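You operate a simulated robot arm through the tools that you are given. There is no shell and no other tool. Be economical: measure what you need, move in short steps, check, and stop when the job is done.

You run a simulated two-armed robot. Do the job below in one go: nothing can be reset, and whatever is moved stays where it is left.

Task
Zero the hand gauge and bring machine nine's vacuum to about 55 kPa on it.
Fine: hold the gauge while you press its key once; air valve open, regulator at 3 bar; end within 2 kPa, and mind that the gauge keeps its highest figure; valve and gauge plug stay so.

The check looks at the end state, three seconds after you hand in, the way a careful person would. Anything else that was tipped, shoved, dropped, spilled or broken makes it a failure.

Robot
Two 7-joint arms with two-finger parallel grippers on one trunk, on a base that drives. Base frame: it is fixed to the floor where the robot stands at the start and does not move with it; the origin is under the middle of the robot, x ahead of it, y to its left, z up. Units: mm, rad, N and s.
The left shoulder is at the start at [70, 163, 1270], the right one opposite. With the tool pointing down near the work surface each hand reaches from about 320 to 860 mm from the robot's upright axis, wherever it stands, measured 20 degrees to its own side. Places, roughly: filter [500, 1250, 1000]; machine nine air bleed lever [500, -100, 1100]; machine nine air gauge [500, 0, 1000]; machine nine air plug (3x3x5 cm) [500, 200, 900]; machine nine air valve [400, 300, 1200]; machine nine drain lever [500, 0, 900]; machine nine gas bleed lever [500, 0, 1200]; machine nine gas plug (3x3x5 cm) [500, 100, 900]; machine nine gas valve [400, 100, 1200]; machine nine regulator knob [500, 0, 1100]; machine ten air bleed lever [500, 1500, 1100]; machine ten air plug (3x3x5 cm) [500, 1800, 900]; machine ten air valve [400, 1900, 1200]; machine ten bung [500, 1500, 1000]; machine ten drain lever [500, 1600, 900]; machine ten gas bleed lever [500, 1700, 1200]. Payload 3.43 kg a hand.
The TCP of each hand is the grasp point between the finger pads, 34 mm short of the fingertips. In the tool frame z runs along the fingers and y along their closing line. Largest opening 128 mm; finger width 24, thickness 12; the body of the gripper, 48 by 130 mm, starts 96 mm behind the TCP.
Orientation is that of the tool frame in the base frame, as a unit quaternion [x, y, z, w]. With the fingers straight down and closing along the base's y, the tool's x points along the base's -x, its y along +y and its z along -z.

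Tools
- The arms move only by the tool servo_tool. It takes "left_deltas", "right_deltas" or both (then of equal length, played together; a hand with none holds still); each is one flat list of numbers, 7 for each row, row after row: the turn, a rotation vector about the base's x, y, z in degrees, then the shift along the base's x, y, z in mm, then the finger opening in mm, from 0 to 128. In form: [wx, wy, wz, tx, ty, tz, hand, wx, wy, wz, tx, ty, tz, hand, ...]. A call has 1 to 8 rows; each row shifts and turns the commanded pose from where the row before left it. Each row takes 0.2 s and may step no farther than 50 mm and 0.15 rad from the row before; otherwise, or with a gripper value out of range, the whole call is refused. A pose out of reach is approached as far as the arm can. The call stops where the force on the tool passes 40 N (or 10 N more than at its start, if that is more) or the arm is blocked; 0.2 s more then pass. Each finger travels about 153 mm/s and halts on what it meets, pressing with about 31 N; the grip force reading is that of the motor and also rises with nothing between the fingers. The clock runs only during rows and for 0.2 s after the last one: add rows that do not move to give the fingers time. The reply holds the time, the measured pose of the TCP, the force on the tool along the base axes, the opening and the grip force, in the units named above and with some noise, with the torque about the TCP (base axes, N m) and any sound that the robot's microphone picked up.
- Cameras (640 x 400 px; columns grow to the right, rows downward): "scene" is now at [143.6, -6.1, 1518.4]; the picture's right is [-0.08, -1.00, 0.00], its down [-0.39, 0.03, -0.92] and it looks along [0.92, -0.07, -0.39] (base axes); focal length 214 px, centre (320, 200). "left" rides on the left gripper at [76, 11, -160] in its tool frame; the picture's right is [-0.15, 0.99, 0.00], its down [-0.88, -0.13, -0.46] and it looks along [-0.45, -0.07, 0.89] (tool axes); focal length 234 px, centre (320, 200). "right" rides on the right gripper at [76, -11, -160] in its tool frame; the picture's right is [0.15, 0.99, 0.00], its down [-0.88, 0.13, -0.46] and it looks along [-0.45, 0.07, 0.89] (tool axes); focal length 234 px, centre (320, 200). There is no depth. A picture from a camera that has moved, and an enlarged one, comes with that camera's place and axes in the base frame and with its lens.
- grab_frame(camera): a new picture of that camera. The clock stands still meanwhile.
- move_column(by): slides the trunk up (or, below 0, down) by that many mm; the arms and the scene camera ride with it, the base frame stays. It gives what a move gives, with no picture.
- roll_base(legs): drives the robot by 1 to 6 legs, each [ahead, left, turn to the left] in mm, mm and rad, along the robot's own axes; the way and the turn of a leg run together, so that a leg with both is an arc; at most 1500 mm and 3.142 rad a leg. The arms and the cameras ride along, it lands a little off, and it stops where it bumps. It gives what a move gives.
- head_to(pan, tilt): turns the head with the scene camera to pan (to the left, within 1.501 rad either way) and tilt (down, from -0.506 to 1.204), counted from straight ahead of the robot. It gives what a move gives.
- inspect(camera, box): a new picture of the part [left, top, right, bottom] of that camera's present view, enlarged. The clock stands still meanwhile.
- job_done(): hands the job in; it is judged then, once.

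Work in short steps. Places have to be worked out from the pictures, the camera data and where the tool is seen: move nearer, look again, correct. Check each grasp and each placing, and mend what went wrong. You have 120 turns and 100 pictures in all, those below and enlarged ones among them. Open the grippers and draw the arms clear of the work before you hand the job in, unless the task says otherwise; then end with one line.

The tools are called after "Call:" as a command line: name --argument value ..., lists and objects as JSON in quotes. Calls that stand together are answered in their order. servo_tool: Moves the arms, as the interface text tells. Its arguments: {"type":"object","properties":{"left_deltas":{"type":"array"},"right_deltas":{"type":"array"}},"required":[]} The other tools are called the same way: move_column (by) slides the trunk up or down; roll_base (legs) drives the base; head_to (pan, tilt) turns the head that bears the scene camera; grab_frame (camera) takes a picture; inspect (camera, box) takes an enlarged picture of a part of a camera's view; job_done () hands the job in.

At the start:

```text
time: 0.0
left_ee_pos: [341.3, 121.1, 1452.5]
left_tcp_rot: [0.0, 1.0, 0.0, 0.0]
left_wrist_force: [0.1, -1.0, 0.9]
left_wrist_torque: [0.0, -0.04, 0.0]
left_finger_gap: 127.7
left_grip_force: 0.1
right_ee_pos: [328.5, -151.5, 1479.4]
right_tcp_rot: [0.0, 1.0, 0.0, 0.0]
right_wrist_force: [-0.4, -0.2, 0.5]
right_wrist_torque: [0.03, -0.04, 0.04]
right_finger_gap: 128.0
right_grip_force: 0.1
trunk travel left (down, up): [-750.0, 190.0]
robot x, y, heading: [-1.6, -0.1, 0.0]
head pan, tilt: [-0.075, 0.4]
```

scene: 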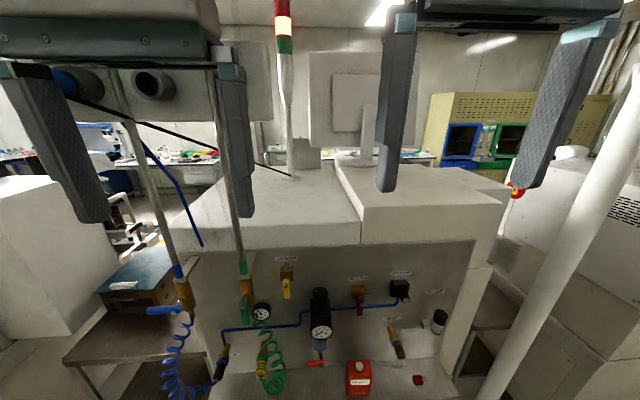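
right: 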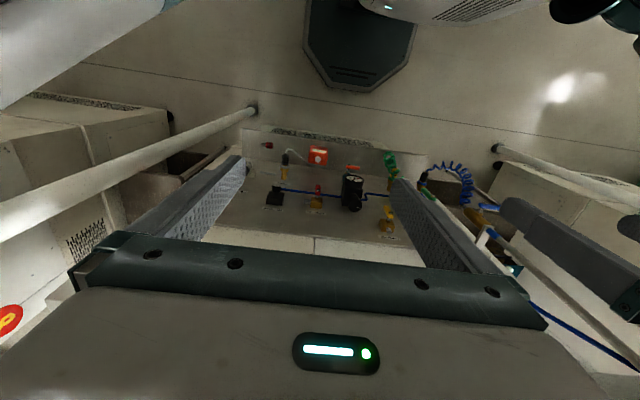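
left: 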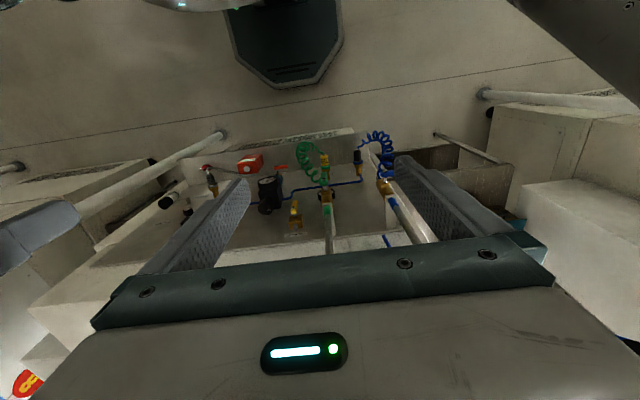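

The panel is below the arms; I enlarge the scene to read the labels and fittings.

Call:
inspect --camera "scene" --box '[140, 240, 300, 400]'

Call:
inspect --camera "scene" --box '[290, 240, 450, 400]'

```text
2.50 times, centred on (220, 320) of scene
camera zoom: at [143.6, -6.1, 1518.4], right [-0.08, -1.0, 0.0], down [-0.39, 0.03, -0.92], along [0.92, -0.07, -0.39], focal length 536 px, centre (570, -100)
```

zoom: 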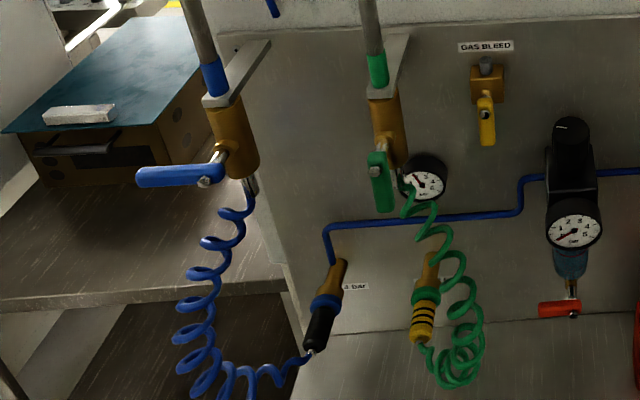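

```text
2.50 times, centred on (370, 320) of scene
camera zoom: at [143.6, -6.1, 1518.4], right [-0.08, -1.0, 0.0], down [-0.39, 0.03, -0.92], along [0.92, -0.07, -0.39], focal length 536 px, centre (195, -100)
```

zoom: 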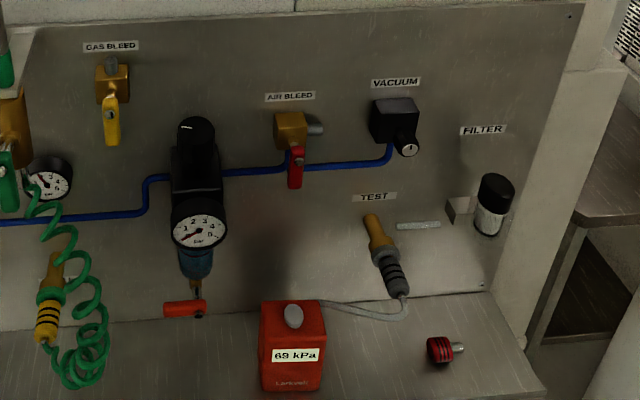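

The display seems to show 68 kPa; the air valve lever lies across its pipe. I tilt the head further down for a better look at the desk and panel.

Call:
head_to --pan 0.0 --tilt 0.85

Call:
grab_frame --camera "scene"

Call:
inspect --camera "scene" --box '[270, 100, 430, 200]'

Call:
inspect --camera "scene" --box '[310, 200, 430, 275]'

```text
time: 0.9
left_ee_pos: [340.1, 121.8, 1451.2]
left_tcp_rot: [0.0, 1.0, 0.0, 0.0]
left_wrist_force: [-0.2, 0.0, 0.1]
left_wrist_torque: [0.0, -0.05, -0.03]
left_finger_gap: 128.3
left_grip_force: 0.0
right_ee_pos: [327.2, -151.8, 1480.1]
right_tcp_rot: [-0.001, 1.0, 0.0, 0.0]
right_wrist_force: [0.1, 0.5, 0.3]
right_wrist_torque: [-0.01, 0.0, 0.0]
right_finger_gap: 127.9
right_grip_force: 0.0
trunk travel left (down, up): [-750.0, 190.0]
robot x, y, heading: [3.5, 1.0, 0.002]
head pan, tilt: [0.0, 0.85]
```

```text
94 pictures are left
camera scene: at [129.4, 0.9, 1479.4], right [0.0, -1.0, 0.0], down [-0.75, 0.0, -0.66], along [0.66, 0.0, -0.75], focal length 214 px, centre (320, 200)
```

scene: 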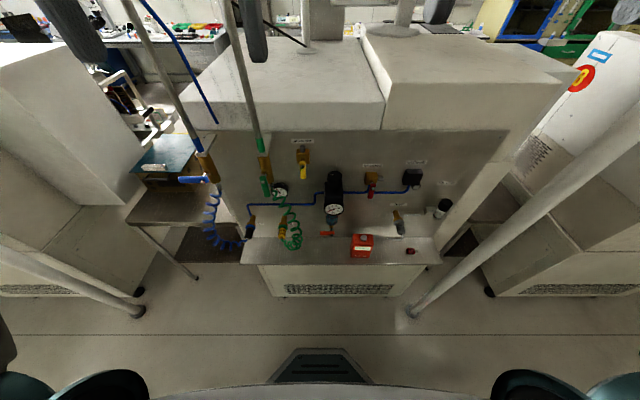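

```text
4.00 times, centred on (350, 150) of scene
camera zoom: at [129.4, 0.9, 1479.4], right [0.0, -1.0, 0.0], down [-0.75, 0.0, -0.66], along [0.66, 0.0, -0.75], focal length 858 px, centre (200, 400)
```

zoom: 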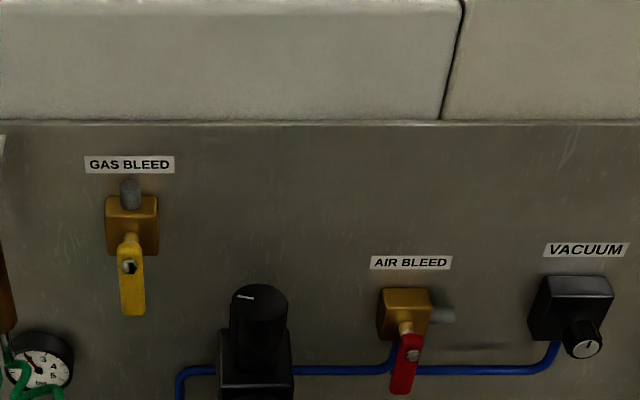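

```text
5.33 times, centred on (370, 238) of scene
camera zoom: at [129.4, 0.9, 1479.4], right [0.0, -1.0, 0.0], down [-0.75, 0.0, -0.66], along [0.66, 0.0, -0.75], focal length 1144 px, centre (53, 0)
```

zoom: 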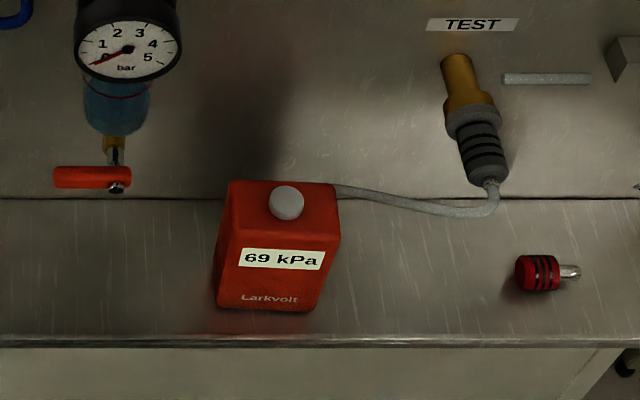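

The gauge (69 kPa held, regulator at 0 bar) lies near [473,-134,875]. I lower the right hand in front of the panel for a close view.

Call:
servo_tool --right_deltas '[0, 0, 0, 0, 0, -50, 128, 0, 0, 0, 0, 0, -50, 128, 0, 0, 0, 0, 0, -50, 128, 0, 0, 0, 0, 0, -50, 128, 0, 0, 0, 0, 0, -50, 128, 0, 0, 0, 0, 0, -50, 128]'

Call:
grab_frame --camera "right"

```text
time: 2.3
left_ee_pos: [341.0, 120.3, 1453.0]
left_tcp_rot: [0.0, 1.0, 0.0, 0.001]
left_wrist_force: [1.0, -0.8, -0.1]
left_wrist_torque: [0.03, -0.04, -0.02]
left_finger_gap: 128.2
left_grip_force: 0.1
right_ee_pos: [330.4, -151.1, 1180.2]
right_tcp_rot: [0.001, 1.0, 0.0, -0.001]
right_wrist_force: [-0.3, 0.5, 0.0]
right_wrist_torque: [0.03, 0.02, 0.0]
right_finger_gap: 128.1
right_grip_force: 0.1
trunk travel left (down, up): [-750.0, 190.0]
robot x, y, heading: [0.8, 3.0, -0.006]
head pan, tilt: [0.0, 0.85]
```

```text
91 pictures are left
camera right: at [255.2, -162.3, 1340.0], right [-0.15, 0.99, 0.0], down [0.88, 0.13, 0.45], along [0.45, 0.07, -0.89], focal length 234 px, centre (320, 200)
```

right: 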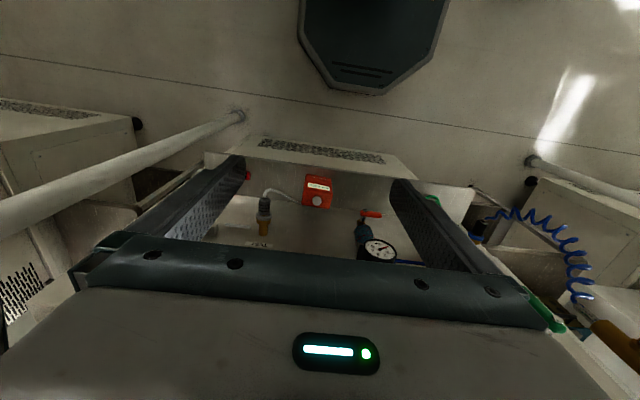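

Key worked out at about [470,-131,920], box about 66 wide, 75 tall, standing on the desk at z≈840. I tilt the right hand 60° forward, to a pre-grasp pose in front of it.

Call:
servo_tool --right_deltas '[0, -7.5, 0, 6.75, 2.5, -32.5, 95, 0, -7.5, 0, 6.75, 2.5, -32.5, 95, 0, -7.5, 0, 6.75, 2.5, -32.5, 95, 0, -7.5, 0, 6.75, 2.5, -32.5, 95, 0, -7.5, 0, 6.75, 2.5, -32.5, 95, 0, -7.5, 0, 6.75, 2.5, -32.5, 95, 0, -7.5, 0, 6.75, 2.5, -32.5, 95, 0, -7.5, 0, 6.75, 2.5, -32.5, 95]'

Call:
grab_frame --camera "right"

Call:
grab_frame --camera "scene"

```text
time: 3.3
left_ee_pos: [336.3, 120.8, 1452.8]
left_tcp_rot: [0.0, 1.0, 0.001, 0.001]
left_wrist_force: [-0.9, 0.9, 0.4]
left_wrist_torque: [-0.01, -0.04, -0.01]
left_finger_gap: 127.9
left_grip_force: 0.1
right_ee_pos: [447.6, -94.9, 1097.3]
right_tcp_rot: [-0.007, 0.97, 0.005, 0.241]
right_wrist_force: [-0.1, 0.5, -0.1]
right_wrist_torque: [-0.01, -0.02, 0.01]
right_finger_gap: 95.1
right_grip_force: 0.1
right hand out of reach, approached as far as the arm can: row 1, 2, 3, 4
trunk travel left (down, up): [-750.0, 190.0]
robot x, y, heading: [0.2, -1.7, 0.001]
head pan, tilt: [0.0, 0.85]
stopped in row 4 (right hand): the force on the tool passed its limit (the readings are from after the stop); the commanded pose is now the measured one
```

```text
90 pictures are left
camera right: at [306.5, -108.5, 1202.4], right [-0.14, 0.99, -0.06], down [0.56, 0.13, 0.82], along [0.81, 0.08, -0.58], focal length 234 px, centre (320, 200)
```

right: 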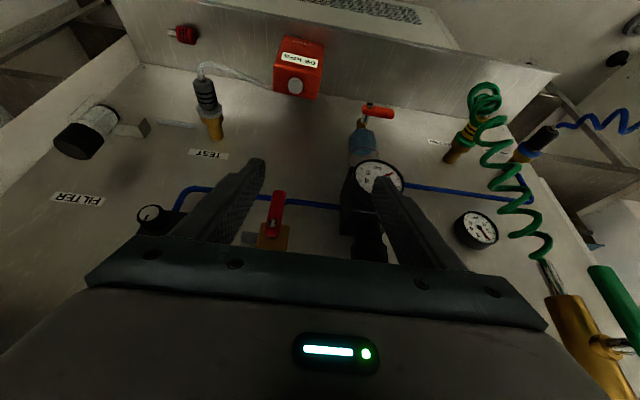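

```text
89 pictures are left
camera scene: at [124.4, 0.2, 1479.7], right [0.0, -1.0, 0.0], down [-0.75, 0.0, -0.66], along [0.66, 0.0, -0.75], focal length 214 px, centre (320, 200)
```

scene: 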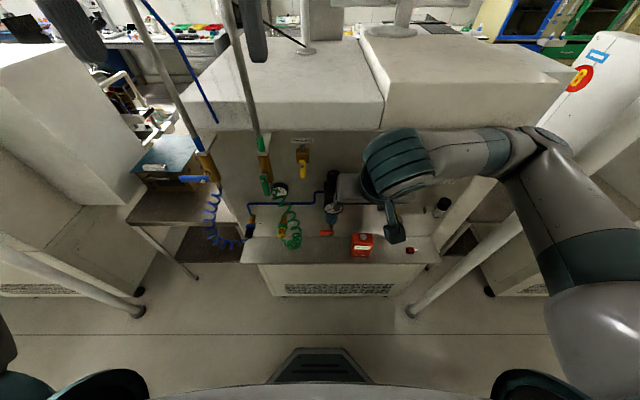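

The pose was too near the body and the arm wandered into contact by the regulator. I back the hand off straight away, then will drive the robot back for room.

Call:
servo_tool --right_deltas '[0, 0, 0, -25, -8, 12, 95, 0, 0, 0, -25, -8, 12, 95, 0, 0, 0, -25, -5, 20, 95, 0, 7, 0, -10, -5, 30, 95, 0, 7, 0, -10, 0, 30, 95]'

Call:
grab_frame --camera "scene"

```text
time: 4.5
left_ee_pos: [340.8, 121.9, 1450.8]
left_tcp_rot: [0.0, 1.0, 0.001, 0.0]
left_wrist_force: [-0.4, -0.8, 0.7]
left_wrist_torque: [0.0, 0.0, -0.01]
left_finger_gap: 128.3
left_grip_force: 0.0
right_ee_pos: [413.0, -86.9, 1215.2]
right_tcp_rot: [-0.006, 0.993, 0.005, 0.118]
right_wrist_force: [-0.3, 0.2, 0.0]
right_wrist_torque: [-0.01, 0.03, 0.03]
right_finger_gap: 95.1
right_grip_force: 0.1
right hand out of reach, approached as far as the arm can: row 1, 2, 3
trunk travel left (down, up): [-750.0, 190.0]
robot x, y, heading: [-0.4, -2.7, -0.005]
head pan, tilt: [0.0, 0.85]
```

```text
88 pictures are left
camera scene: at [129.8, 1.3, 1479.2], right [0.0, -1.0, 0.0], down [-0.75, 0.0, -0.66], along [0.66, 0.0, -0.75], focal length 214 px, centre (320, 200)
```

scene: 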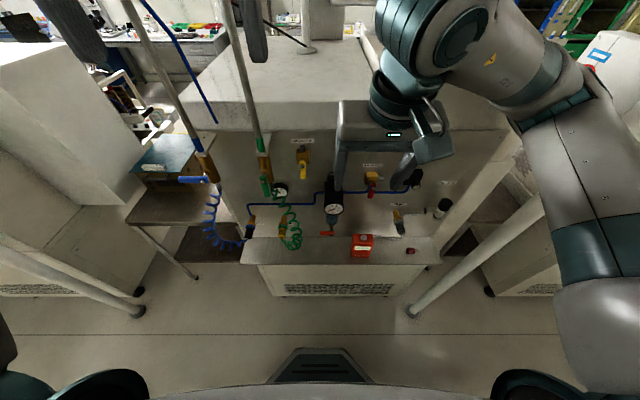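

Nothing looks displaced. I drive back 220 mm to give the arms room, and look again.

Call:
roll_base --legs '[[-220, 0, 0]]'

Call:
grab_frame --camera "scene"

Call:
grab_frame --camera "right"

```text
time: 6.2
left_ee_pos: [123.5, 121.2, 1449.9]
left_tcp_rot: [0.0, 1.0, -0.001, -0.002]
left_wrist_force: [0.3, 0.2, 0.5]
left_wrist_torque: [-0.03, 0.02, 0.0]
left_finger_gap: 128.1
left_grip_force: 0.1
right_ee_pos: [193.9, -88.4, 1214.0]
right_tcp_rot: [-0.005, 0.993, 0.004, 0.118]
right_wrist_force: [-0.4, 0.4, 0.1]
right_wrist_torque: [0.01, 0.04, -0.01]
right_finger_gap: 94.9
right_grip_force: 0.0
trunk travel left (down, up): [-750.0, 190.0]
robot x, y, heading: [-219.7, -1.1, -0.002]
head pan, tilt: [0.0, 0.85]
```

```text
87 pictures are left
camera scene: at [-88.6, 1.0, 1479.1], right [0.0, -1.0, 0.0], down [-0.75, 0.0, -0.66], along [0.66, 0.0, -0.75], focal length 214 px, centre (320, 200)
```

scene: 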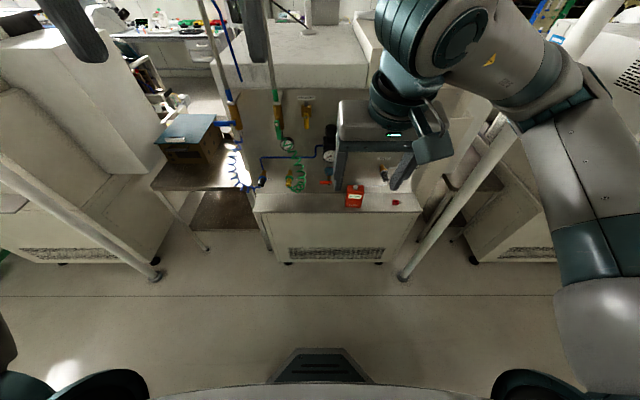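

```text
86 pictures are left
camera right: at [83.8, -101.2, 1351.2], right [-0.15, 0.99, -0.03], down [0.75, 0.13, 0.65], along [0.65, 0.08, -0.76], focal length 234 px, centre (320, 200)
```

right: 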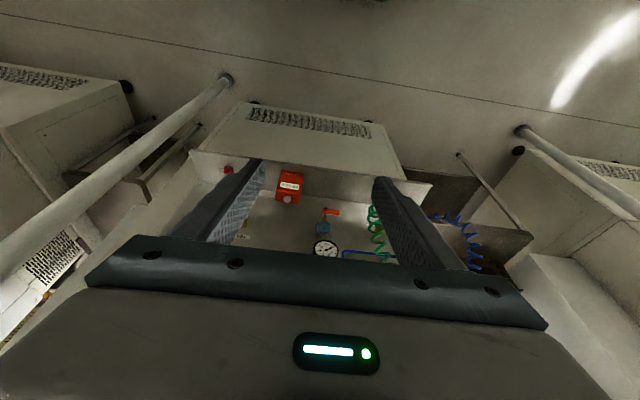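

Room is good now. I tilt to 60° while lowering the hand in front of the desk.

Call:
servo_tool --right_deltas '[0, -6.64, 0, 15, -6, -35, 95, 0, -6.64, 0, 15, -6, -35, 95, 0, -6.64, 0, 15, -6, -35, 95, 0, -6.64, 0, 15, -6, -35, 95, 0, -6.64, 0, 15, -6, -35, 95, 0, -6.64, 0, 15, -6, -35, 95, 0, -6.64, 0, 15, -6, -35, 95]'

Call:
grab_frame --camera "right"

Call:
grab_frame --camera "scene"

```text
time: 8.0
left_ee_pos: [119.5, 120.9, 1452.2]
left_tcp_rot: [0.001, 1.0, 0.001, -0.001]
left_wrist_force: [0.3, -0.2, -0.8]
left_wrist_torque: [0.06, -0.01, -0.02]
left_finger_gap: 127.8
left_grip_force: 0.1
right_ee_pos: [326.5, -76.4, 994.0]
right_tcp_rot: [0.006, 0.861, 0.047, 0.506]
right_wrist_force: [-0.2, 0.0, -0.2]
right_wrist_torque: [0.0, 0.02, 0.01]
right_finger_gap: 95.0
right_grip_force: 0.0
right hand out of reach, approached as far as the arm can: row 3, 4
trunk travel left (down, up): [-750.0, 190.0]
robot x, y, heading: [-220.7, -0.7, 0.003]
head pan, tilt: [0.0, 0.85]
stopped in row 7 (right hand): the arm was blocked; the commanded pose is now the measured one
```

```text
85 pictures are left
camera right: at [151.4, -95.1, 1003.0], right [-0.11, 0.99, -0.04], down [0.03, 0.05, 1.0], along [0.99, 0.11, -0.03], focal length 234 px, centre (320, 200)
```

right: 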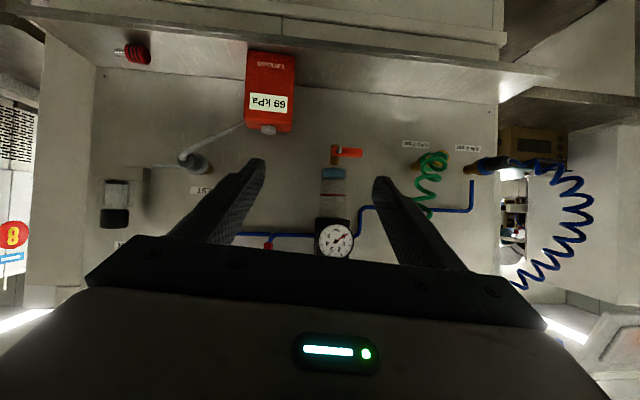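

```text
84 pictures are left
camera scene: at [-91.6, 0.8, 1479.5], right [0.0, -1.0, 0.0], down [-0.75, 0.0, -0.66], along [0.66, 0.0, -0.75], focal length 214 px, centre (320, 200)
```

scene: 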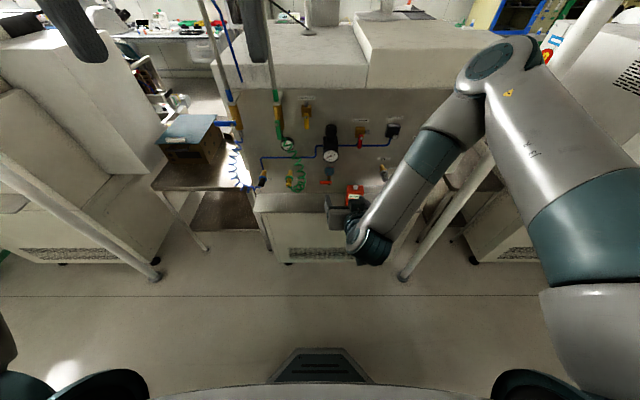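

The arm is folded too tightly. I back up 130 mm more and lower the trunk 120 mm so that the forearm can stretch.

Call:
roll_base --legs '[[-130, 0, 0]]'

Call:
move_column --by -120

Call:
servo_tool --right_deltas '[0, 0, 0, 30, -10, 5, 95, 0, 0, 0, 30, -10, 5, 95, 0, 0, 0, 30, -10, 5, 95, 0, 0, 0, 30, -10, 5, 95]'

Call:
grab_frame --camera "scene"

```text
time: 9.1
left_ee_pos: [60.8, 137.3, 1452.2]
left_tcp_rot: [0.034, 0.999, 0.003, -0.001]
left_wrist_force: [-0.7, -0.4, 0.7]
left_wrist_torque: [0.06, 0.03, 0.03]
left_finger_gap: 128.2
left_grip_force: 0.0
right_ee_pos: [253.9, -73.0, 991.1]
right_tcp_rot: [0.035, 0.86, 0.031, 0.507]
right_wrist_force: [-0.6, -0.1, 0.3]
right_wrist_torque: [-0.04, 0.01, 0.01]
right_finger_gap: 95.2
right_grip_force: 0.1
trunk travel left (down, up): [-750.0, 190.0]
robot x, y, heading: [-288.9, 44.2, -0.07]
head pan, tilt: [0.0, 0.85]
stopped in leg 1: the robot was blocked; the commanded pose is now the measured one
```

```text
time: 10.6
left_ee_pos: [59.0, 141.3, 1332.3]
left_tcp_rot: [0.033, 0.999, 0.001, -0.001]
left_wrist_force: [-0.2, -0.3, -0.8]
left_wrist_torque: [0.01, -0.03, -0.03]
left_finger_gap: 128.2
left_grip_force: 0.1
right_ee_pos: [253.2, -67.7, 872.9]
right_tcp_rot: [0.033, 0.861, 0.031, 0.507]
right_wrist_force: [-0.4, 0.7, -0.6]
right_wrist_torque: [0.0, 0.02, 0.03]
right_finger_gap: 95.1
right_grip_force: 0.1
trunk travel left (down, up): [-630.0, 310.0]
robot x, y, heading: [-289.9, 44.8, -0.068]
head pan, tilt: [0.0, 0.85]
```

```text
time: 11.6
left_ee_pos: [59.5, 143.4, 1331.7]
left_tcp_rot: [0.033, 0.999, 0.001, 0.0]
left_wrist_force: [-0.1, 0.4, -0.5]
left_wrist_torque: [0.0, 0.01, -0.02]
left_finger_gap: 127.6
left_grip_force: 0.1
right_ee_pos: [373.9, -104.5, 895.6]
right_tcp_rot: [0.036, 0.862, 0.026, 0.505]
right_wrist_force: [-0.1, -0.8, 0.4]
right_wrist_torque: [-0.02, -0.01, 0.0]
right_finger_gap: 95.0
right_grip_force: 0.0
trunk travel left (down, up): [-630.0, 310.0]
robot x, y, heading: [-286.6, 44.7, -0.067]
head pan, tilt: [0.0, 0.85]
```

```text
83 pictures are left
camera scene: at [-158.8, 37.3, 1359.3], right [-0.07, -1.0, 0.0], down [-0.75, 0.05, -0.66], along [0.66, -0.04, -0.75], focal length 214 px, centre (320, 200)
```

scene: 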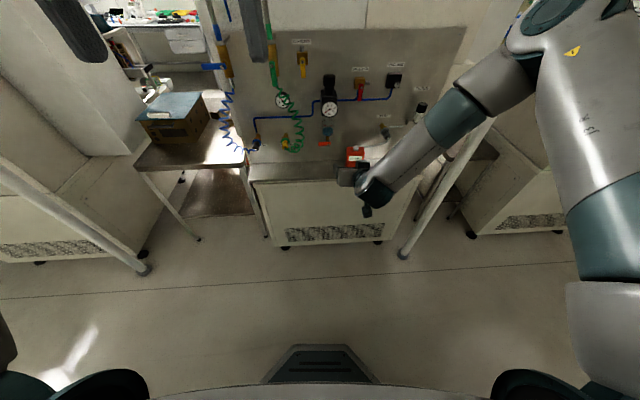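

The hand now moves freely. I straighten the hand's small roll and yaw and look at the gauge from it.

Call:
servo_tool --right_deltas '[-4.65, 0, 2.05, 0, -26, 0, 95]'

Call:
grab_frame --camera "right"

Call:
inspect --camera "scene" --box '[300, 60, 460, 220]'

```text
time: 12.0
left_ee_pos: [58.9, 141.1, 1332.8]
left_tcp_rot: [0.034, 0.999, 0.001, -0.001]
left_wrist_force: [-0.2, 0.6, -0.6]
left_wrist_torque: [0.03, -0.03, 0.01]
left_finger_gap: 127.9
left_grip_force: 0.0
right_ee_pos: [377.0, -123.4, 902.3]
right_tcp_rot: [0.001, 0.864, -0.001, 0.503]
right_wrist_force: [0.2, -0.6, -0.2]
right_wrist_torque: [0.01, 0.0, 0.01]
right_finger_gap: 94.9
right_grip_force: 0.1
right hand out of reach, approached as far as the arm can: row 1
trunk travel left (down, up): [-630.0, 310.0]
robot x, y, heading: [-287.9, 45.3, -0.073]
head pan, tilt: [0.0, 0.85]
```

```text
82 pictures are left
camera right: at [200.3, -134.1, 915.6], right [-0.07, 0.99, -0.13], down [0.04, 0.13, 0.99], along [1.0, 0.07, -0.05], focal length 234 px, centre (320, 200)
```

right: 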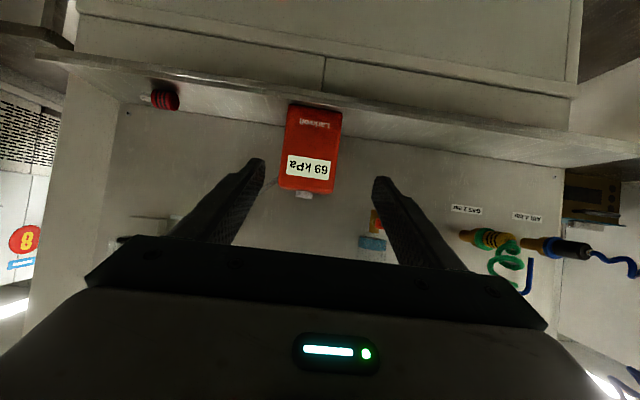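

```text
2.50 times, centred on (380, 140) of scene
camera zoom: at [-159.6, 36.2, 1359.4], right [-0.07, -1.0, 0.0], down [-0.75, 0.05, -0.66], along [0.66, -0.04, -0.75], focal length 536 px, centre (170, 350)
```

zoom: 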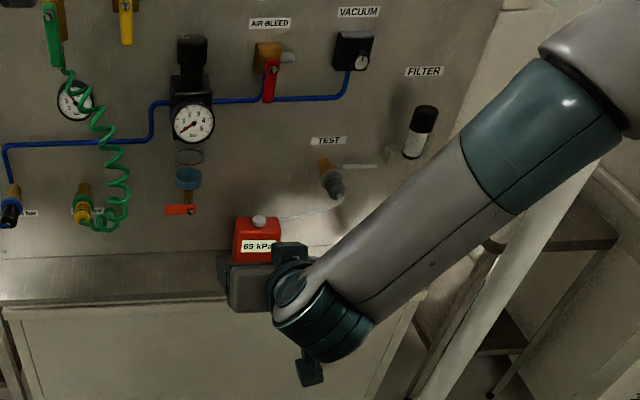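

Better triangulation: box front x≈464, about 62 wide and 90 tall on a desk at z≈802, key near [482,-132,900]. I advance to just before the box, checking lateral alignment.

Call:
servo_tool --right_deltas '[0, 0, 0, 15, -4, -5, 95, 0, 0, 0, 15, -4, -7, 95, 0, 0, 0, 15, -2, -7, 95, 0, 0, 0, 0, 0, 0, 95]'

Call:
grab_frame --camera "right"

```text
time: 13.0
left_ee_pos: [58.9, 143.1, 1332.4]
left_tcp_rot: [0.033, 0.999, 0.001, -0.001]
left_wrist_force: [0.1, 0.4, -0.5]
left_wrist_torque: [0.02, -0.03, 0.0]
left_finger_gap: 128.0
left_grip_force: 0.0
right_ee_pos: [424.4, -123.0, 892.9]
right_tcp_rot: [-0.001, 0.863, 0.001, 0.505]
right_wrist_force: [0.9, -0.3, 0.2]
right_wrist_torque: [0.01, -0.02, 0.05]
right_finger_gap: 95.1
right_grip_force: 0.0
right hand out of reach, approached as far as the arm can: row 1, 2
trunk travel left (down, up): [-630.0, 310.0]
robot x, y, heading: [-288.2, 45.3, -0.073]
head pan, tilt: [0.0, 0.85]
```

```text
80 pictures are left
camera right: at [247.8, -133.2, 905.0], right [-0.07, 0.99, -0.13], down [0.03, 0.13, 0.99], along [1.0, 0.07, -0.04], focal length 234 px, centre (320, 200)
```

right: 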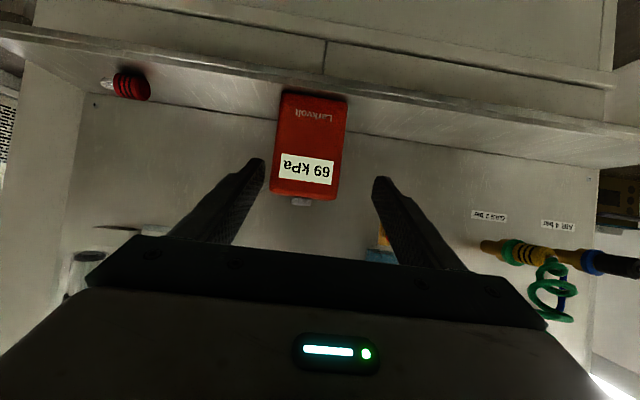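

Labels read GAS 2 bar / AIR 4 bar. The hand is 12 mm left of the box centre and at an arm limit, so I shift the base right 12 mm and the trunk down 30 mm.

Call:
roll_base --legs '[[0, -12, 0]]'

Call:
move_column --by -32

Call:
grab_frame --camera "right"

```text
time: 13.8
left_ee_pos: [59.6, 141.6, 1331.5]
left_tcp_rot: [0.034, 0.999, 0.001, -0.001]
left_wrist_force: [-0.1, -0.3, -0.5]
left_wrist_torque: [0.0, -0.01, -0.03]
left_finger_gap: 127.8
left_grip_force: 0.1
right_ee_pos: [424.3, -124.1, 893.4]
right_tcp_rot: [0.0, 0.863, 0.0, 0.505]
right_wrist_force: [-1.1, 0.2, 0.1]
right_wrist_torque: [-0.03, 0.02, 0.0]
right_finger_gap: 95.0
right_grip_force: 0.0
trunk travel left (down, up): [-630.0, 310.0]
robot x, y, heading: [-284.5, 44.1, -0.067]
head pan, tilt: [0.0, 0.85]
stopped in leg 1: the robot was blocked; the commanded pose is now the measured one
```

```text
time: 14.5
left_ee_pos: [59.8, 141.2, 1299.7]
left_tcp_rot: [0.034, 0.999, 0.001, 0.0]
left_wrist_force: [-0.5, 0.4, -0.4]
left_wrist_torque: [0.02, 0.0, 0.01]
left_finger_gap: 128.2
left_grip_force: 0.0
right_ee_pos: [424.7, -124.6, 861.4]
right_tcp_rot: [0.0, 0.863, 0.0, 0.505]
right_wrist_force: [-0.1, 0.7, 0.7]
right_wrist_torque: [0.02, 0.04, 0.02]
right_finger_gap: 95.1
right_grip_force: 0.0
trunk travel left (down, up): [-598.0, 342.0]
robot x, y, heading: [-286.5, 46.6, -0.069]
head pan, tilt: [0.0, 0.85]
```

```text
79 pictures are left
camera right: at [247.8, -134.8, 873.3], right [-0.07, 0.99, -0.13], down [0.03, 0.13, 0.99], along [1.0, 0.07, -0.04], focal length 234 px, centre (320, 200)
```

right: 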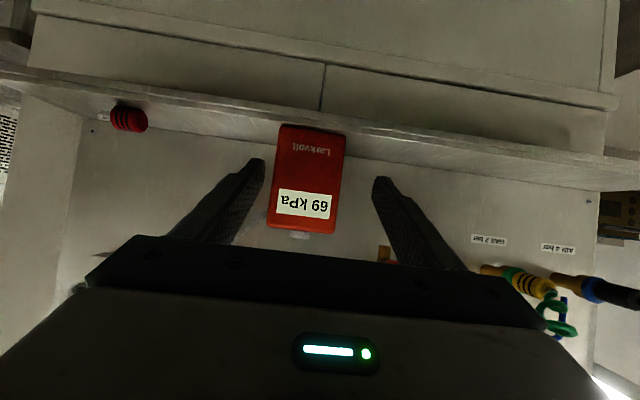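

The base was blocked moving right too. I look around to the right and left to see what touches.

Call:
head_to --pan -1.0 --tilt 0.5

Call:
grab_frame --camera "scene"

Call:
head_to --pan 1.5 --tilt 0.8

Call:
grab_frame --camera "scene"

Call:
head_to --pan -1.5 --tilt 0.9

Call:
grab_frame --camera "scene"

```text
time: 15.8
left_ee_pos: [59.7, 141.9, 1299.3]
left_tcp_rot: [0.035, 0.999, 0.001, -0.001]
left_wrist_force: [0.6, 0.0, -0.3]
left_wrist_torque: [0.01, 0.03, 0.0]
left_finger_gap: 127.8
left_grip_force: 0.1
right_ee_pos: [423.4, -124.0, 860.9]
right_tcp_rot: [0.0, 0.863, 0.001, 0.505]
right_wrist_force: [0.0, -0.5, 0.2]
right_wrist_torque: [0.0, -0.02, 0.01]
right_finger_gap: 95.1
right_grip_force: 0.1
trunk travel left (down, up): [-598.0, 342.0]
robot x, y, heading: [-287.1, 41.3, -0.066]
head pan, tilt: [-1.0, 0.499]
```

```text
78 pictures are left
camera scene: at [-192.6, -37.6, 1357.3], right [-0.88, -0.48, 0.0], down [-0.23, 0.42, -0.88], along [0.42, -0.77, -0.48], focal length 214 px, centre (320, 200)
```

scene: 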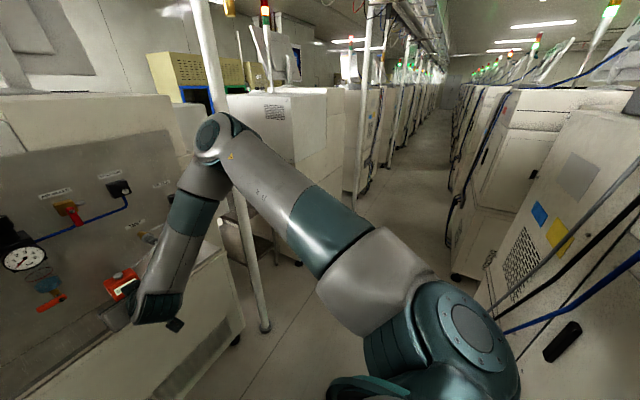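

```text
time: 18.1
left_ee_pos: [60.5, 143.1, 1299.6]
left_tcp_rot: [0.033, 0.999, 0.0, 0.0]
left_wrist_force: [0.7, 0.0, -0.4]
left_wrist_torque: [0.0, 0.0, -0.03]
left_finger_gap: 128.0
left_grip_force: 0.1
right_ee_pos: [424.2, -124.0, 861.8]
right_tcp_rot: [0.0, 0.863, 0.001, 0.506]
right_wrist_force: [-0.3, -0.9, -0.5]
right_wrist_torque: [-0.03, -0.01, -0.01]
right_finger_gap: 94.9
right_grip_force: 0.0
trunk travel left (down, up): [-598.0, 342.0]
robot x, y, heading: [-288.0, 45.8, -0.074]
head pan, tilt: [1.499, 0.799]
```

```text
77 pictures are left
camera scene: at [-225.1, 122.0, 1331.4], right [0.99, -0.14, 0.0], down [-0.1, -0.71, -0.7], along [0.1, 0.69, -0.72], focal length 214 px, centre (320, 200)
```

scene: 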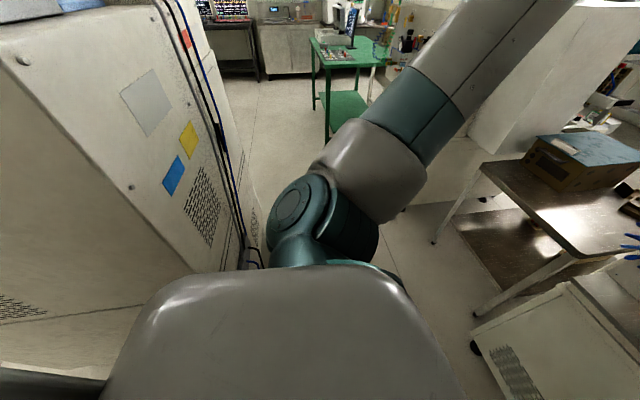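

```text
time: 20.7
left_ee_pos: [59.5, 142.8, 1300.2]
left_tcp_rot: [0.034, 0.999, 0.001, -0.002]
left_wrist_force: [0.4, 0.4, 0.1]
left_wrist_torque: [0.0, 0.0, 0.02]
left_finger_gap: 128.1
left_grip_force: 0.1
right_ee_pos: [424.0, -124.5, 862.1]
right_tcp_rot: [0.001, 0.863, 0.0, 0.506]
right_wrist_force: [-0.4, -0.1, -0.2]
right_wrist_torque: [-0.01, 0.0, 0.0]
right_finger_gap: 95.0
right_grip_force: 0.1
trunk travel left (down, up): [-598.0, 342.0]
robot x, y, heading: [-290.8, 45.3, -0.073]
head pan, tilt: [-1.499, 0.901]
```

```text
76 pictures are left
camera scene: at [-236.3, -33.4, 1323.4], right [-1.0, 0.0, 0.0], down [0.0, 0.78, -0.62], along [0.0, -0.62, -0.78], focal length 214 px, centre (320, 200)
```

scene: 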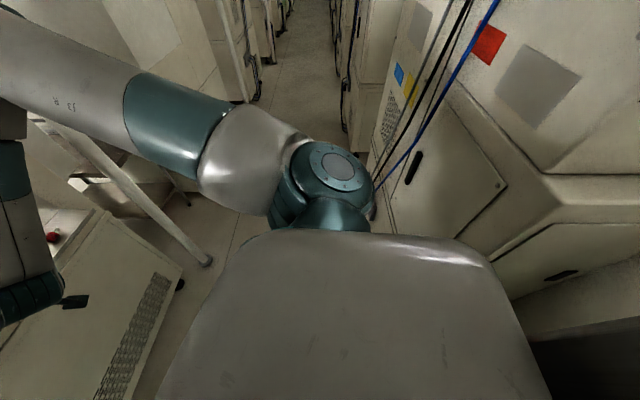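

The robot's back is against the machine row and the right elbow is against the pole. A 30° tilt suffices for the grip and eases the arm, so I back off while untilting by 30°.

Call:
servo_tool --right_deltas '[0, 6, 0, -8, 3, 10, 95, 0, 6, 0, -4, 3, 12, 95, 0, 6, 0, -4, 2, 14, 95, 0, 6, 0, -4, 0, 14, 95, 0, 6, 0, 0, 0, 14, 95]'

Call:
head_to --pan -0.7 --tilt 0.6

Call:
grab_frame --camera "scene"

```text
time: 21.9
left_ee_pos: [59.7, 141.9, 1299.2]
left_tcp_rot: [0.034, 0.999, 0.001, 0.0]
left_wrist_force: [0.2, -0.3, 0.9]
left_wrist_torque: [0.04, 0.04, -0.02]
left_finger_gap: 127.9
left_grip_force: 0.1
right_ee_pos: [404.9, -116.9, 926.4]
right_tcp_rot: [0.001, 0.965, 0.001, 0.263]
right_wrist_force: [-0.6, 0.0, -0.4]
right_wrist_torque: [0.0, -0.02, 0.01]
right_finger_gap: 94.9
right_grip_force: 0.0
trunk travel left (down, up): [-598.0, 342.0]
robot x, y, heading: [-288.9, 43.9, -0.072]
head pan, tilt: [-1.499, 0.901]
```

```text
time: 23.0
left_ee_pos: [61.2, 141.8, 1299.7]
left_tcp_rot: [0.034, 0.999, 0.001, -0.001]
left_wrist_force: [-0.4, -0.7, 0.0]
left_wrist_torque: [-0.02, -0.01, 0.0]
left_finger_gap: 128.3
left_grip_force: 0.2
right_ee_pos: [402.7, -118.0, 926.3]
right_tcp_rot: [0.001, 0.964, 0.0, 0.265]
right_wrist_force: [0.8, 0.8, -0.3]
right_wrist_torque: [0.03, -0.01, 0.01]
right_finger_gap: 94.9
right_grip_force: 0.0
trunk travel left (down, up): [-598.0, 342.0]
robot x, y, heading: [-288.2, 44.5, -0.071]
head pan, tilt: [-0.7, 0.6]
```

```text
75 pictures are left
camera scene: at [-173.0, -19.5, 1348.2], right [-0.7, -0.72, 0.0], down [-0.41, 0.39, -0.82], along [0.59, -0.57, -0.57], focal length 214 px, centre (320, 200)
```

scene: 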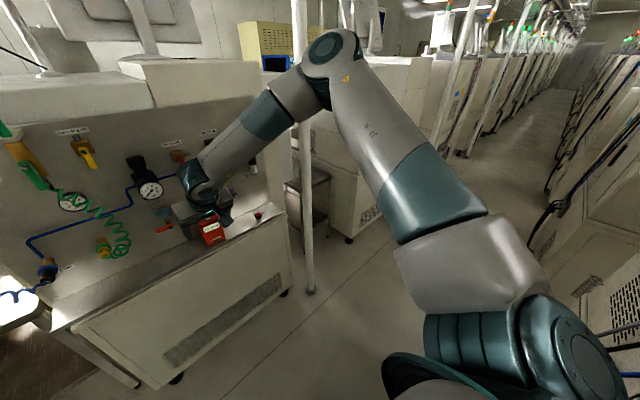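

The pole isn't actually near the elbow; the rear machine row was the block. I raise the hand, then free the base: a little forward, right, and turned back straight.

Call:
servo_tool --right_deltas '[0, 0, 0, -15, 0, 30, 95, 0, 0, 0, -15, 0, 40, 95, 0, 0, 0, 0, 0, 40, 95]'

Call:
roll_base --legs '[[35, 0, 0.07], [0, -50, 0]]'

Call:
head_to --pan 0.0 --tilt 0.75

Call:
grab_frame --camera "scene"

Call:
grab_frame --camera "right"

```text
time: 23.8
left_ee_pos: [60.1, 141.1, 1299.3]
left_tcp_rot: [0.033, 0.999, 0.002, -0.001]
left_wrist_force: [0.4, 0.0, -0.3]
left_wrist_torque: [-0.01, 0.02, 0.02]
left_finger_gap: 127.9
left_grip_force: 0.0
right_ee_pos: [373.7, -115.5, 1035.8]
right_tcp_rot: [0.001, 0.964, 0.0, 0.264]
right_wrist_force: [0.0, -0.5, -0.1]
right_wrist_torque: [0.01, -0.03, -0.01]
right_finger_gap: 95.1
right_grip_force: 0.0
trunk travel left (down, up): [-598.0, 342.0]
robot x, y, heading: [-287.2, 44.2, -0.071]
head pan, tilt: [-0.7, 0.6]
```

```text
time: 25.2
left_ee_pos: [86.0, 118.3, 1300.7]
left_tcp_rot: [0.001, 1.0, 0.001, 0.001]
left_wrist_force: [-0.3, -0.4, 0.3]
left_wrist_torque: [0.06, -0.07, 0.01]
left_finger_gap: 127.9
left_grip_force: 0.0
right_ee_pos: [418.3, -116.9, 1036.7]
right_tcp_rot: [-0.034, 0.963, 0.01, 0.267]
right_wrist_force: [0.2, -0.7, 0.4]
right_wrist_torque: [0.02, 0.0, 0.03]
right_finger_gap: 95.0
right_grip_force: 0.0
trunk travel left (down, up): [-598.0, 342.0]
robot x, y, heading: [-250.2, -3.1, 0.002]
head pan, tilt: [-0.7, 0.6]
```

```text
time: 26.2
left_ee_pos: [91.7, 118.5, 1300.2]
left_tcp_rot: [0.0, 1.0, 0.001, 0.0]
left_wrist_force: [0.4, -0.1, 0.0]
left_wrist_torque: [0.04, -0.03, -0.01]
left_finger_gap: 128.1
left_grip_force: 0.0
right_ee_pos: [421.3, -115.2, 1035.7]
right_tcp_rot: [-0.033, 0.964, 0.009, 0.264]
right_wrist_force: [-0.1, -0.3, 0.9]
right_wrist_torque: [-0.02, -0.02, 0.02]
right_finger_gap: 94.9
right_grip_force: 0.0
trunk travel left (down, up): [-598.0, 342.0]
robot x, y, heading: [-249.9, -2.1, -0.002]
head pan, tilt: [0.0, 0.75]
```

```text
74 pictures are left
camera scene: at [-116.0, -1.7, 1335.4], right [0.0, -1.0, 0.0], down [-0.68, 0.0, -0.73], along [0.73, 0.0, -0.68], focal length 214 px, centre (320, 200)
```

scene: 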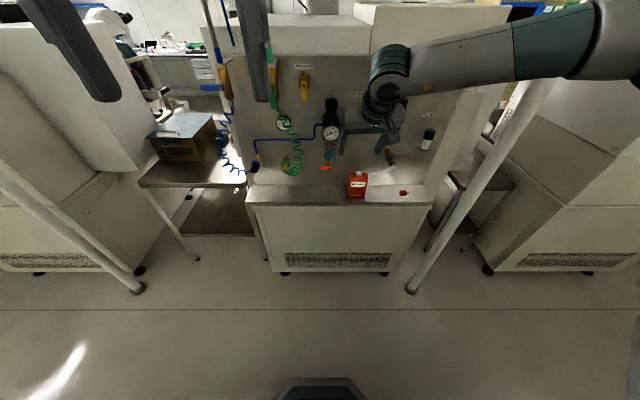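

```text
73 pictures are left
camera right: at [276.1, -137.5, 1133.5], right [-0.19, 0.98, -0.07], down [0.51, 0.17, 0.84], along [0.84, 0.12, -0.53], focal length 234 px, centre (320, 200)
```

right: 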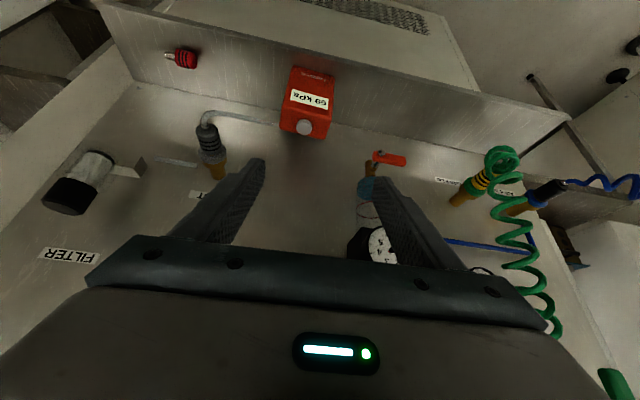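

Base is free and straight at x=-250. I straighten the hand yaw and move to 120 mm short of the grasp along its own axis.

Call:
servo_tool --right_deltas '[0, 0, -4, -2, -10, -26, 95, 0, 0, 0, -2, -9, -26, 95, 0, 0, 0, -2, 0, -25, 95, 0, 0, 0, 0, 0, 0, 95]'

Call:
grab_frame --camera "right"

```text
time: 27.2
left_ee_pos: [90.3, 118.4, 1300.3]
left_tcp_rot: [0.0, 1.0, 0.001, 0.0]
left_wrist_force: [0.2, -0.9, -0.1]
left_wrist_torque: [-0.01, 0.02, 0.02]
left_finger_gap: 127.9
left_grip_force: 0.1
right_ee_pos: [415.8, -136.0, 956.8]
right_tcp_rot: [0.0, 0.964, 0.0, 0.265]
right_wrist_force: [-0.1, -0.3, 0.7]
right_wrist_torque: [0.01, 0.06, -0.03]
right_finger_gap: 95.4
right_grip_force: 0.1
trunk travel left (down, up): [-598.0, 342.0]
robot x, y, heading: [-251.0, -1.7, -0.002]
head pan, tilt: [0.0, 0.75]
```

```text
72 pictures are left
camera right: at [269.5, -146.1, 1056.1], right [-0.12, 0.99, -0.07], down [0.52, 0.13, 0.84], along [0.84, 0.07, -0.53], focal length 234 px, centre (320, 200)
```

right: 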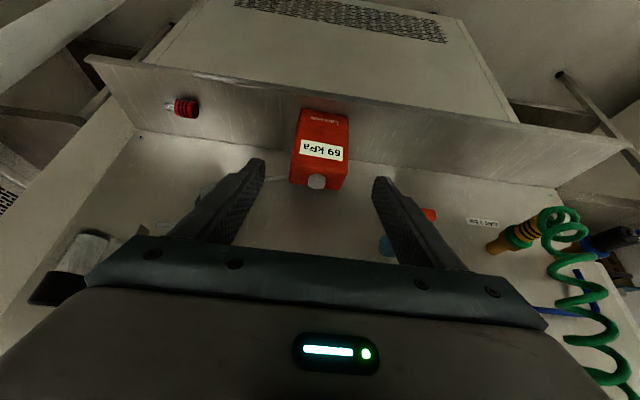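

Aligned on the box (y≈-134). I advance along the tool axis to straddle it.

Call:
servo_tool --right_deltas '[0, 0, 0, 15, 0, -25, 95, 0, 0, 0, 15, 0, -25, 95, 0, 0, 0, 15, 0, -25, 95, 0, 0, 0, 14, 0, -25, 95, 0, 0, 0, 0, 0, 0, 95]'

Call:
grab_frame --camera "right"

Call:
inspect --camera "scene" --box '[310, 90, 450, 220]'

```text
time: 28.4
left_ee_pos: [90.6, 117.7, 1299.7]
left_tcp_rot: [0.001, 1.0, 0.0, -0.001]
left_wrist_force: [-0.4, 0.3, 0.1]
left_wrist_torque: [-0.02, 0.03, 0.03]
left_finger_gap: 128.1
left_grip_force: 0.1
right_ee_pos: [474.3, -134.6, 857.7]
right_tcp_rot: [0.001, 0.964, 0.0, 0.265]
right_wrist_force: [0.8, -1.1, 0.3]
right_wrist_torque: [-0.02, 0.02, -0.02]
right_finger_gap: 94.9
right_grip_force: 0.0
trunk travel left (down, up): [-598.0, 342.0]
robot x, y, heading: [-249.0, -2.7, 0.002]
head pan, tilt: [0.0, 0.75]
```

```text
71 pictures are left
camera right: at [328.1, -145.8, 956.1], right [-0.12, 0.99, -0.07], down [0.52, 0.13, 0.84], along [0.84, 0.07, -0.53], focal length 234 px, centre (320, 200)
```

right: 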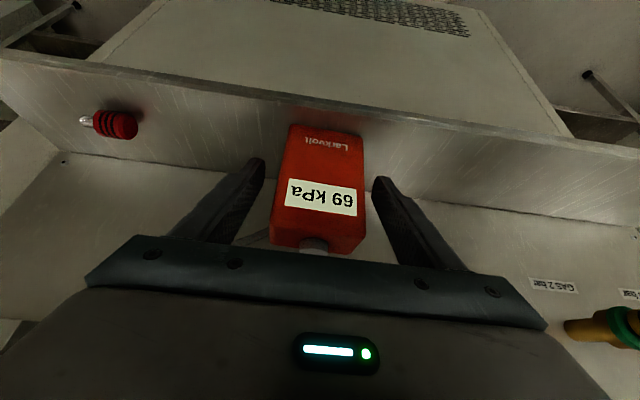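

```text
3.08 times, centred on (380, 155) of scene
camera zoom: at [-116.3, -1.4, 1335.4], right [0.0, -1.0, 0.0], down [-0.68, 0.0, -0.73], along [0.73, 0.0, -0.68], focal length 660 px, centre (135, 338)
```

zoom: 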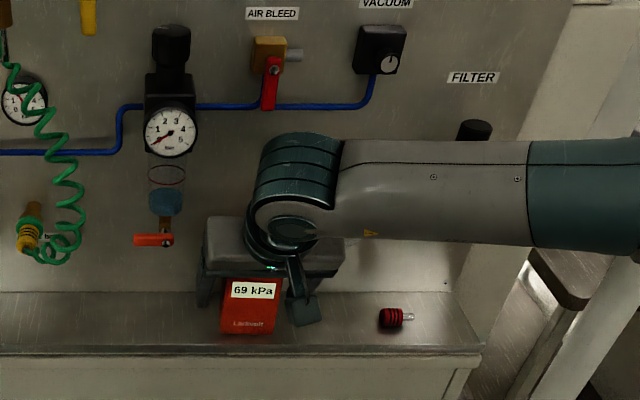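

Box centre y≈-134 matches the hand. I close on it.

Call:
servo_tool --right_deltas '[0, 0, 0, 0, 0, 0, 75, 0, 0, 0, 0, 0, 0, 50, 0, 0, 0, 0, 0, 0, 50, 0, 0, 0, 0, 0, 0, 50]'

Call:
grab_frame --camera "right"

```text
time: 29.4
left_ee_pos: [90.0, 118.7, 1299.0]
left_tcp_rot: [0.0, 1.0, 0.001, 0.0]
left_wrist_force: [-0.1, 0.5, 0.0]
left_wrist_torque: [0.02, -0.01, 0.02]
left_finger_gap: 128.3
left_grip_force: 0.0
right_ee_pos: [474.5, -135.5, 857.0]
right_tcp_rot: [0.001, 0.964, -0.001, 0.264]
right_wrist_force: [0.1, -0.3, -0.2]
right_wrist_torque: [-0.05, 0.02, -0.03]
right_finger_gap: 63.6
right_grip_force: 30.7
trunk travel left (down, up): [-598.0, 342.0]
robot x, y, heading: [-248.2, -3.5, -0.001]
head pan, tilt: [0.0, 0.75]
```

```text
69 pictures are left
camera right: at [328.5, -145.8, 955.8], right [-0.12, 0.99, -0.07], down [0.53, 0.13, 0.84], along [0.84, 0.07, -0.54], focal length 234 px, centre (320, 200)
```

right: 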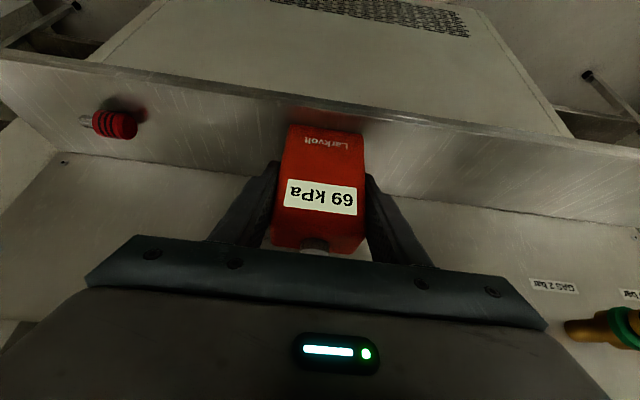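

Gripped at 63.6 mm. The pressing hand will need more room from the right hand, so I open slightly, tilt the right hand 16° further about the grasp point, and re-grip.

Call:
servo_tool --right_deltas '[0, 0, 0, 0, 0, 0, 84, 0, 0, 0, 0, 0, 0, 84, 0, -5.5, 0, 0, 0, 0, 84, 0, -5.5, 0, 0, 0, 0, 84, 0, -5, 0, 0, 0, 0, 84, 0, 0, 0, 0, 0, 0, 84, 0, 0, 0, 0, 0, 0, 84]'

Call:
grab_frame --camera "right"

```text
time: 31.0
left_ee_pos: [91.5, 118.4, 1299.7]
left_tcp_rot: [0.0, 1.0, 0.001, 0.0]
left_wrist_force: [0.1, -0.8, -0.1]
left_wrist_torque: [0.0, 0.01, -0.01]
left_finger_gap: 128.0
left_grip_force: 0.1
right_ee_pos: [475.4, -135.4, 858.8]
right_tcp_rot: [0.001, 0.918, 0.0, 0.396]
right_wrist_force: [1.1, 0.1, 0.2]
right_wrist_torque: [0.02, -0.01, 0.01]
right_finger_gap: 83.9
right_grip_force: 0.0
trunk travel left (down, up): [-598.0, 342.0]
robot x, y, heading: [-252.2, 1.0, 0.005]
head pan, tilt: [0.0, 0.75]
```

```text
68 pictures are left
camera right: at [306.8, -146.0, 911.8], right [-0.1, 0.99, -0.11], down [0.27, 0.13, 0.95], along [0.96, 0.07, -0.28], focal length 234 px, centre (320, 200)
```

right: 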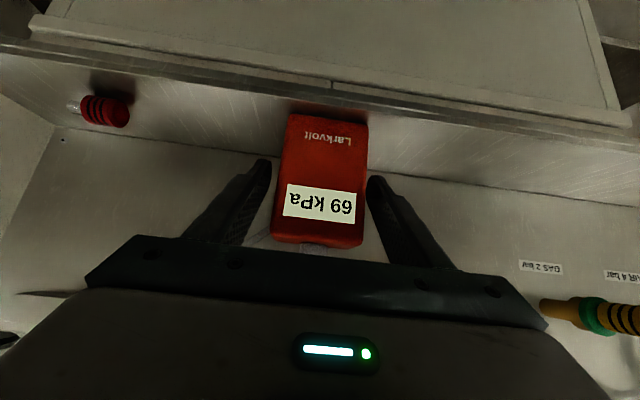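

Tilt is now ~47°. I close on the box again and bring the left hand, closed and tilted 16°, toward the middle.

Call:
servo_tool --right_deltas '[0, 0, 0, 0, 0, 0, 50, 0, 0, 0, 0, 0, 0, 50, 0, 0, 0, 0, 0, 0, 50, 0, 0, 0, 0, 0, 0, 50, 0, 0, 0, 0, 0, 0, 50, 0, 0, 0, 0, 0, 0, 50, 0, 0, 0, 0, 0, 0, 50, 0, 0, 0, 0, 0, 0, 50]' --left_deltas '[0, -2, 0, 20, -25, -8, 0, 0, -2, 0, 20, -25, -8, 0, 0, -2, 0, 20, -25, -8, 0, 0, -2, 0, 20, -25, -8, 0, 0, -2, 0, 20, -25, -8, 0, 0, -2, 0, 20, -25, -8, 0, 0, -2, 0, 20, -25, -8, 0, 0, -2, 0, 20, -25, -8, 0]'

Call:
grab_frame --camera "scene"

```text
time: 32.8
left_ee_pos: [251.0, -81.8, 1236.3]
left_tcp_rot: [0.0, 0.99, 0.001, 0.139]
left_wrist_force: [-0.2, -0.4, 0.6]
left_wrist_torque: [0.0, 0.01, -0.02]
left_finger_gap: 0.0
left_grip_force: 31.2
right_ee_pos: [474.4, -134.8, 857.7]
right_tcp_rot: [0.001, 0.918, 0.001, 0.396]
right_wrist_force: [1.6, 0.6, 3.1]
right_wrist_torque: [-0.13, -0.07, 0.05]
right_finger_gap: 63.7
right_grip_force: 31.4
trunk travel left (down, up): [-598.0, 342.0]
robot x, y, heading: [-249.5, -2.7, 0.001]
head pan, tilt: [0.0, 0.75]
```

```text
67 pictures are left
camera scene: at [-115.7, -2.6, 1335.4], right [0.0, -1.0, 0.0], down [-0.68, 0.0, -0.73], along [0.73, 0.0, -0.68], focal length 214 px, centre (320, 200)
```

scene: 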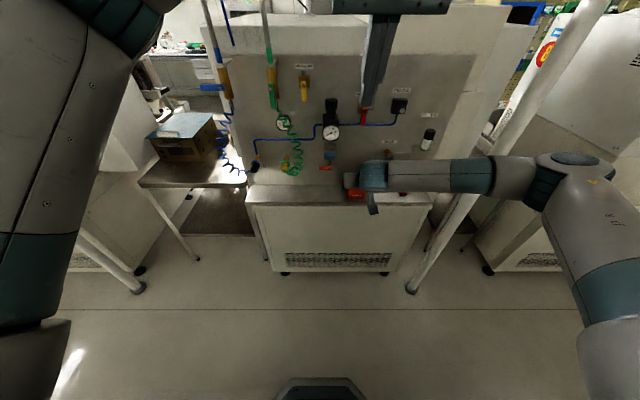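

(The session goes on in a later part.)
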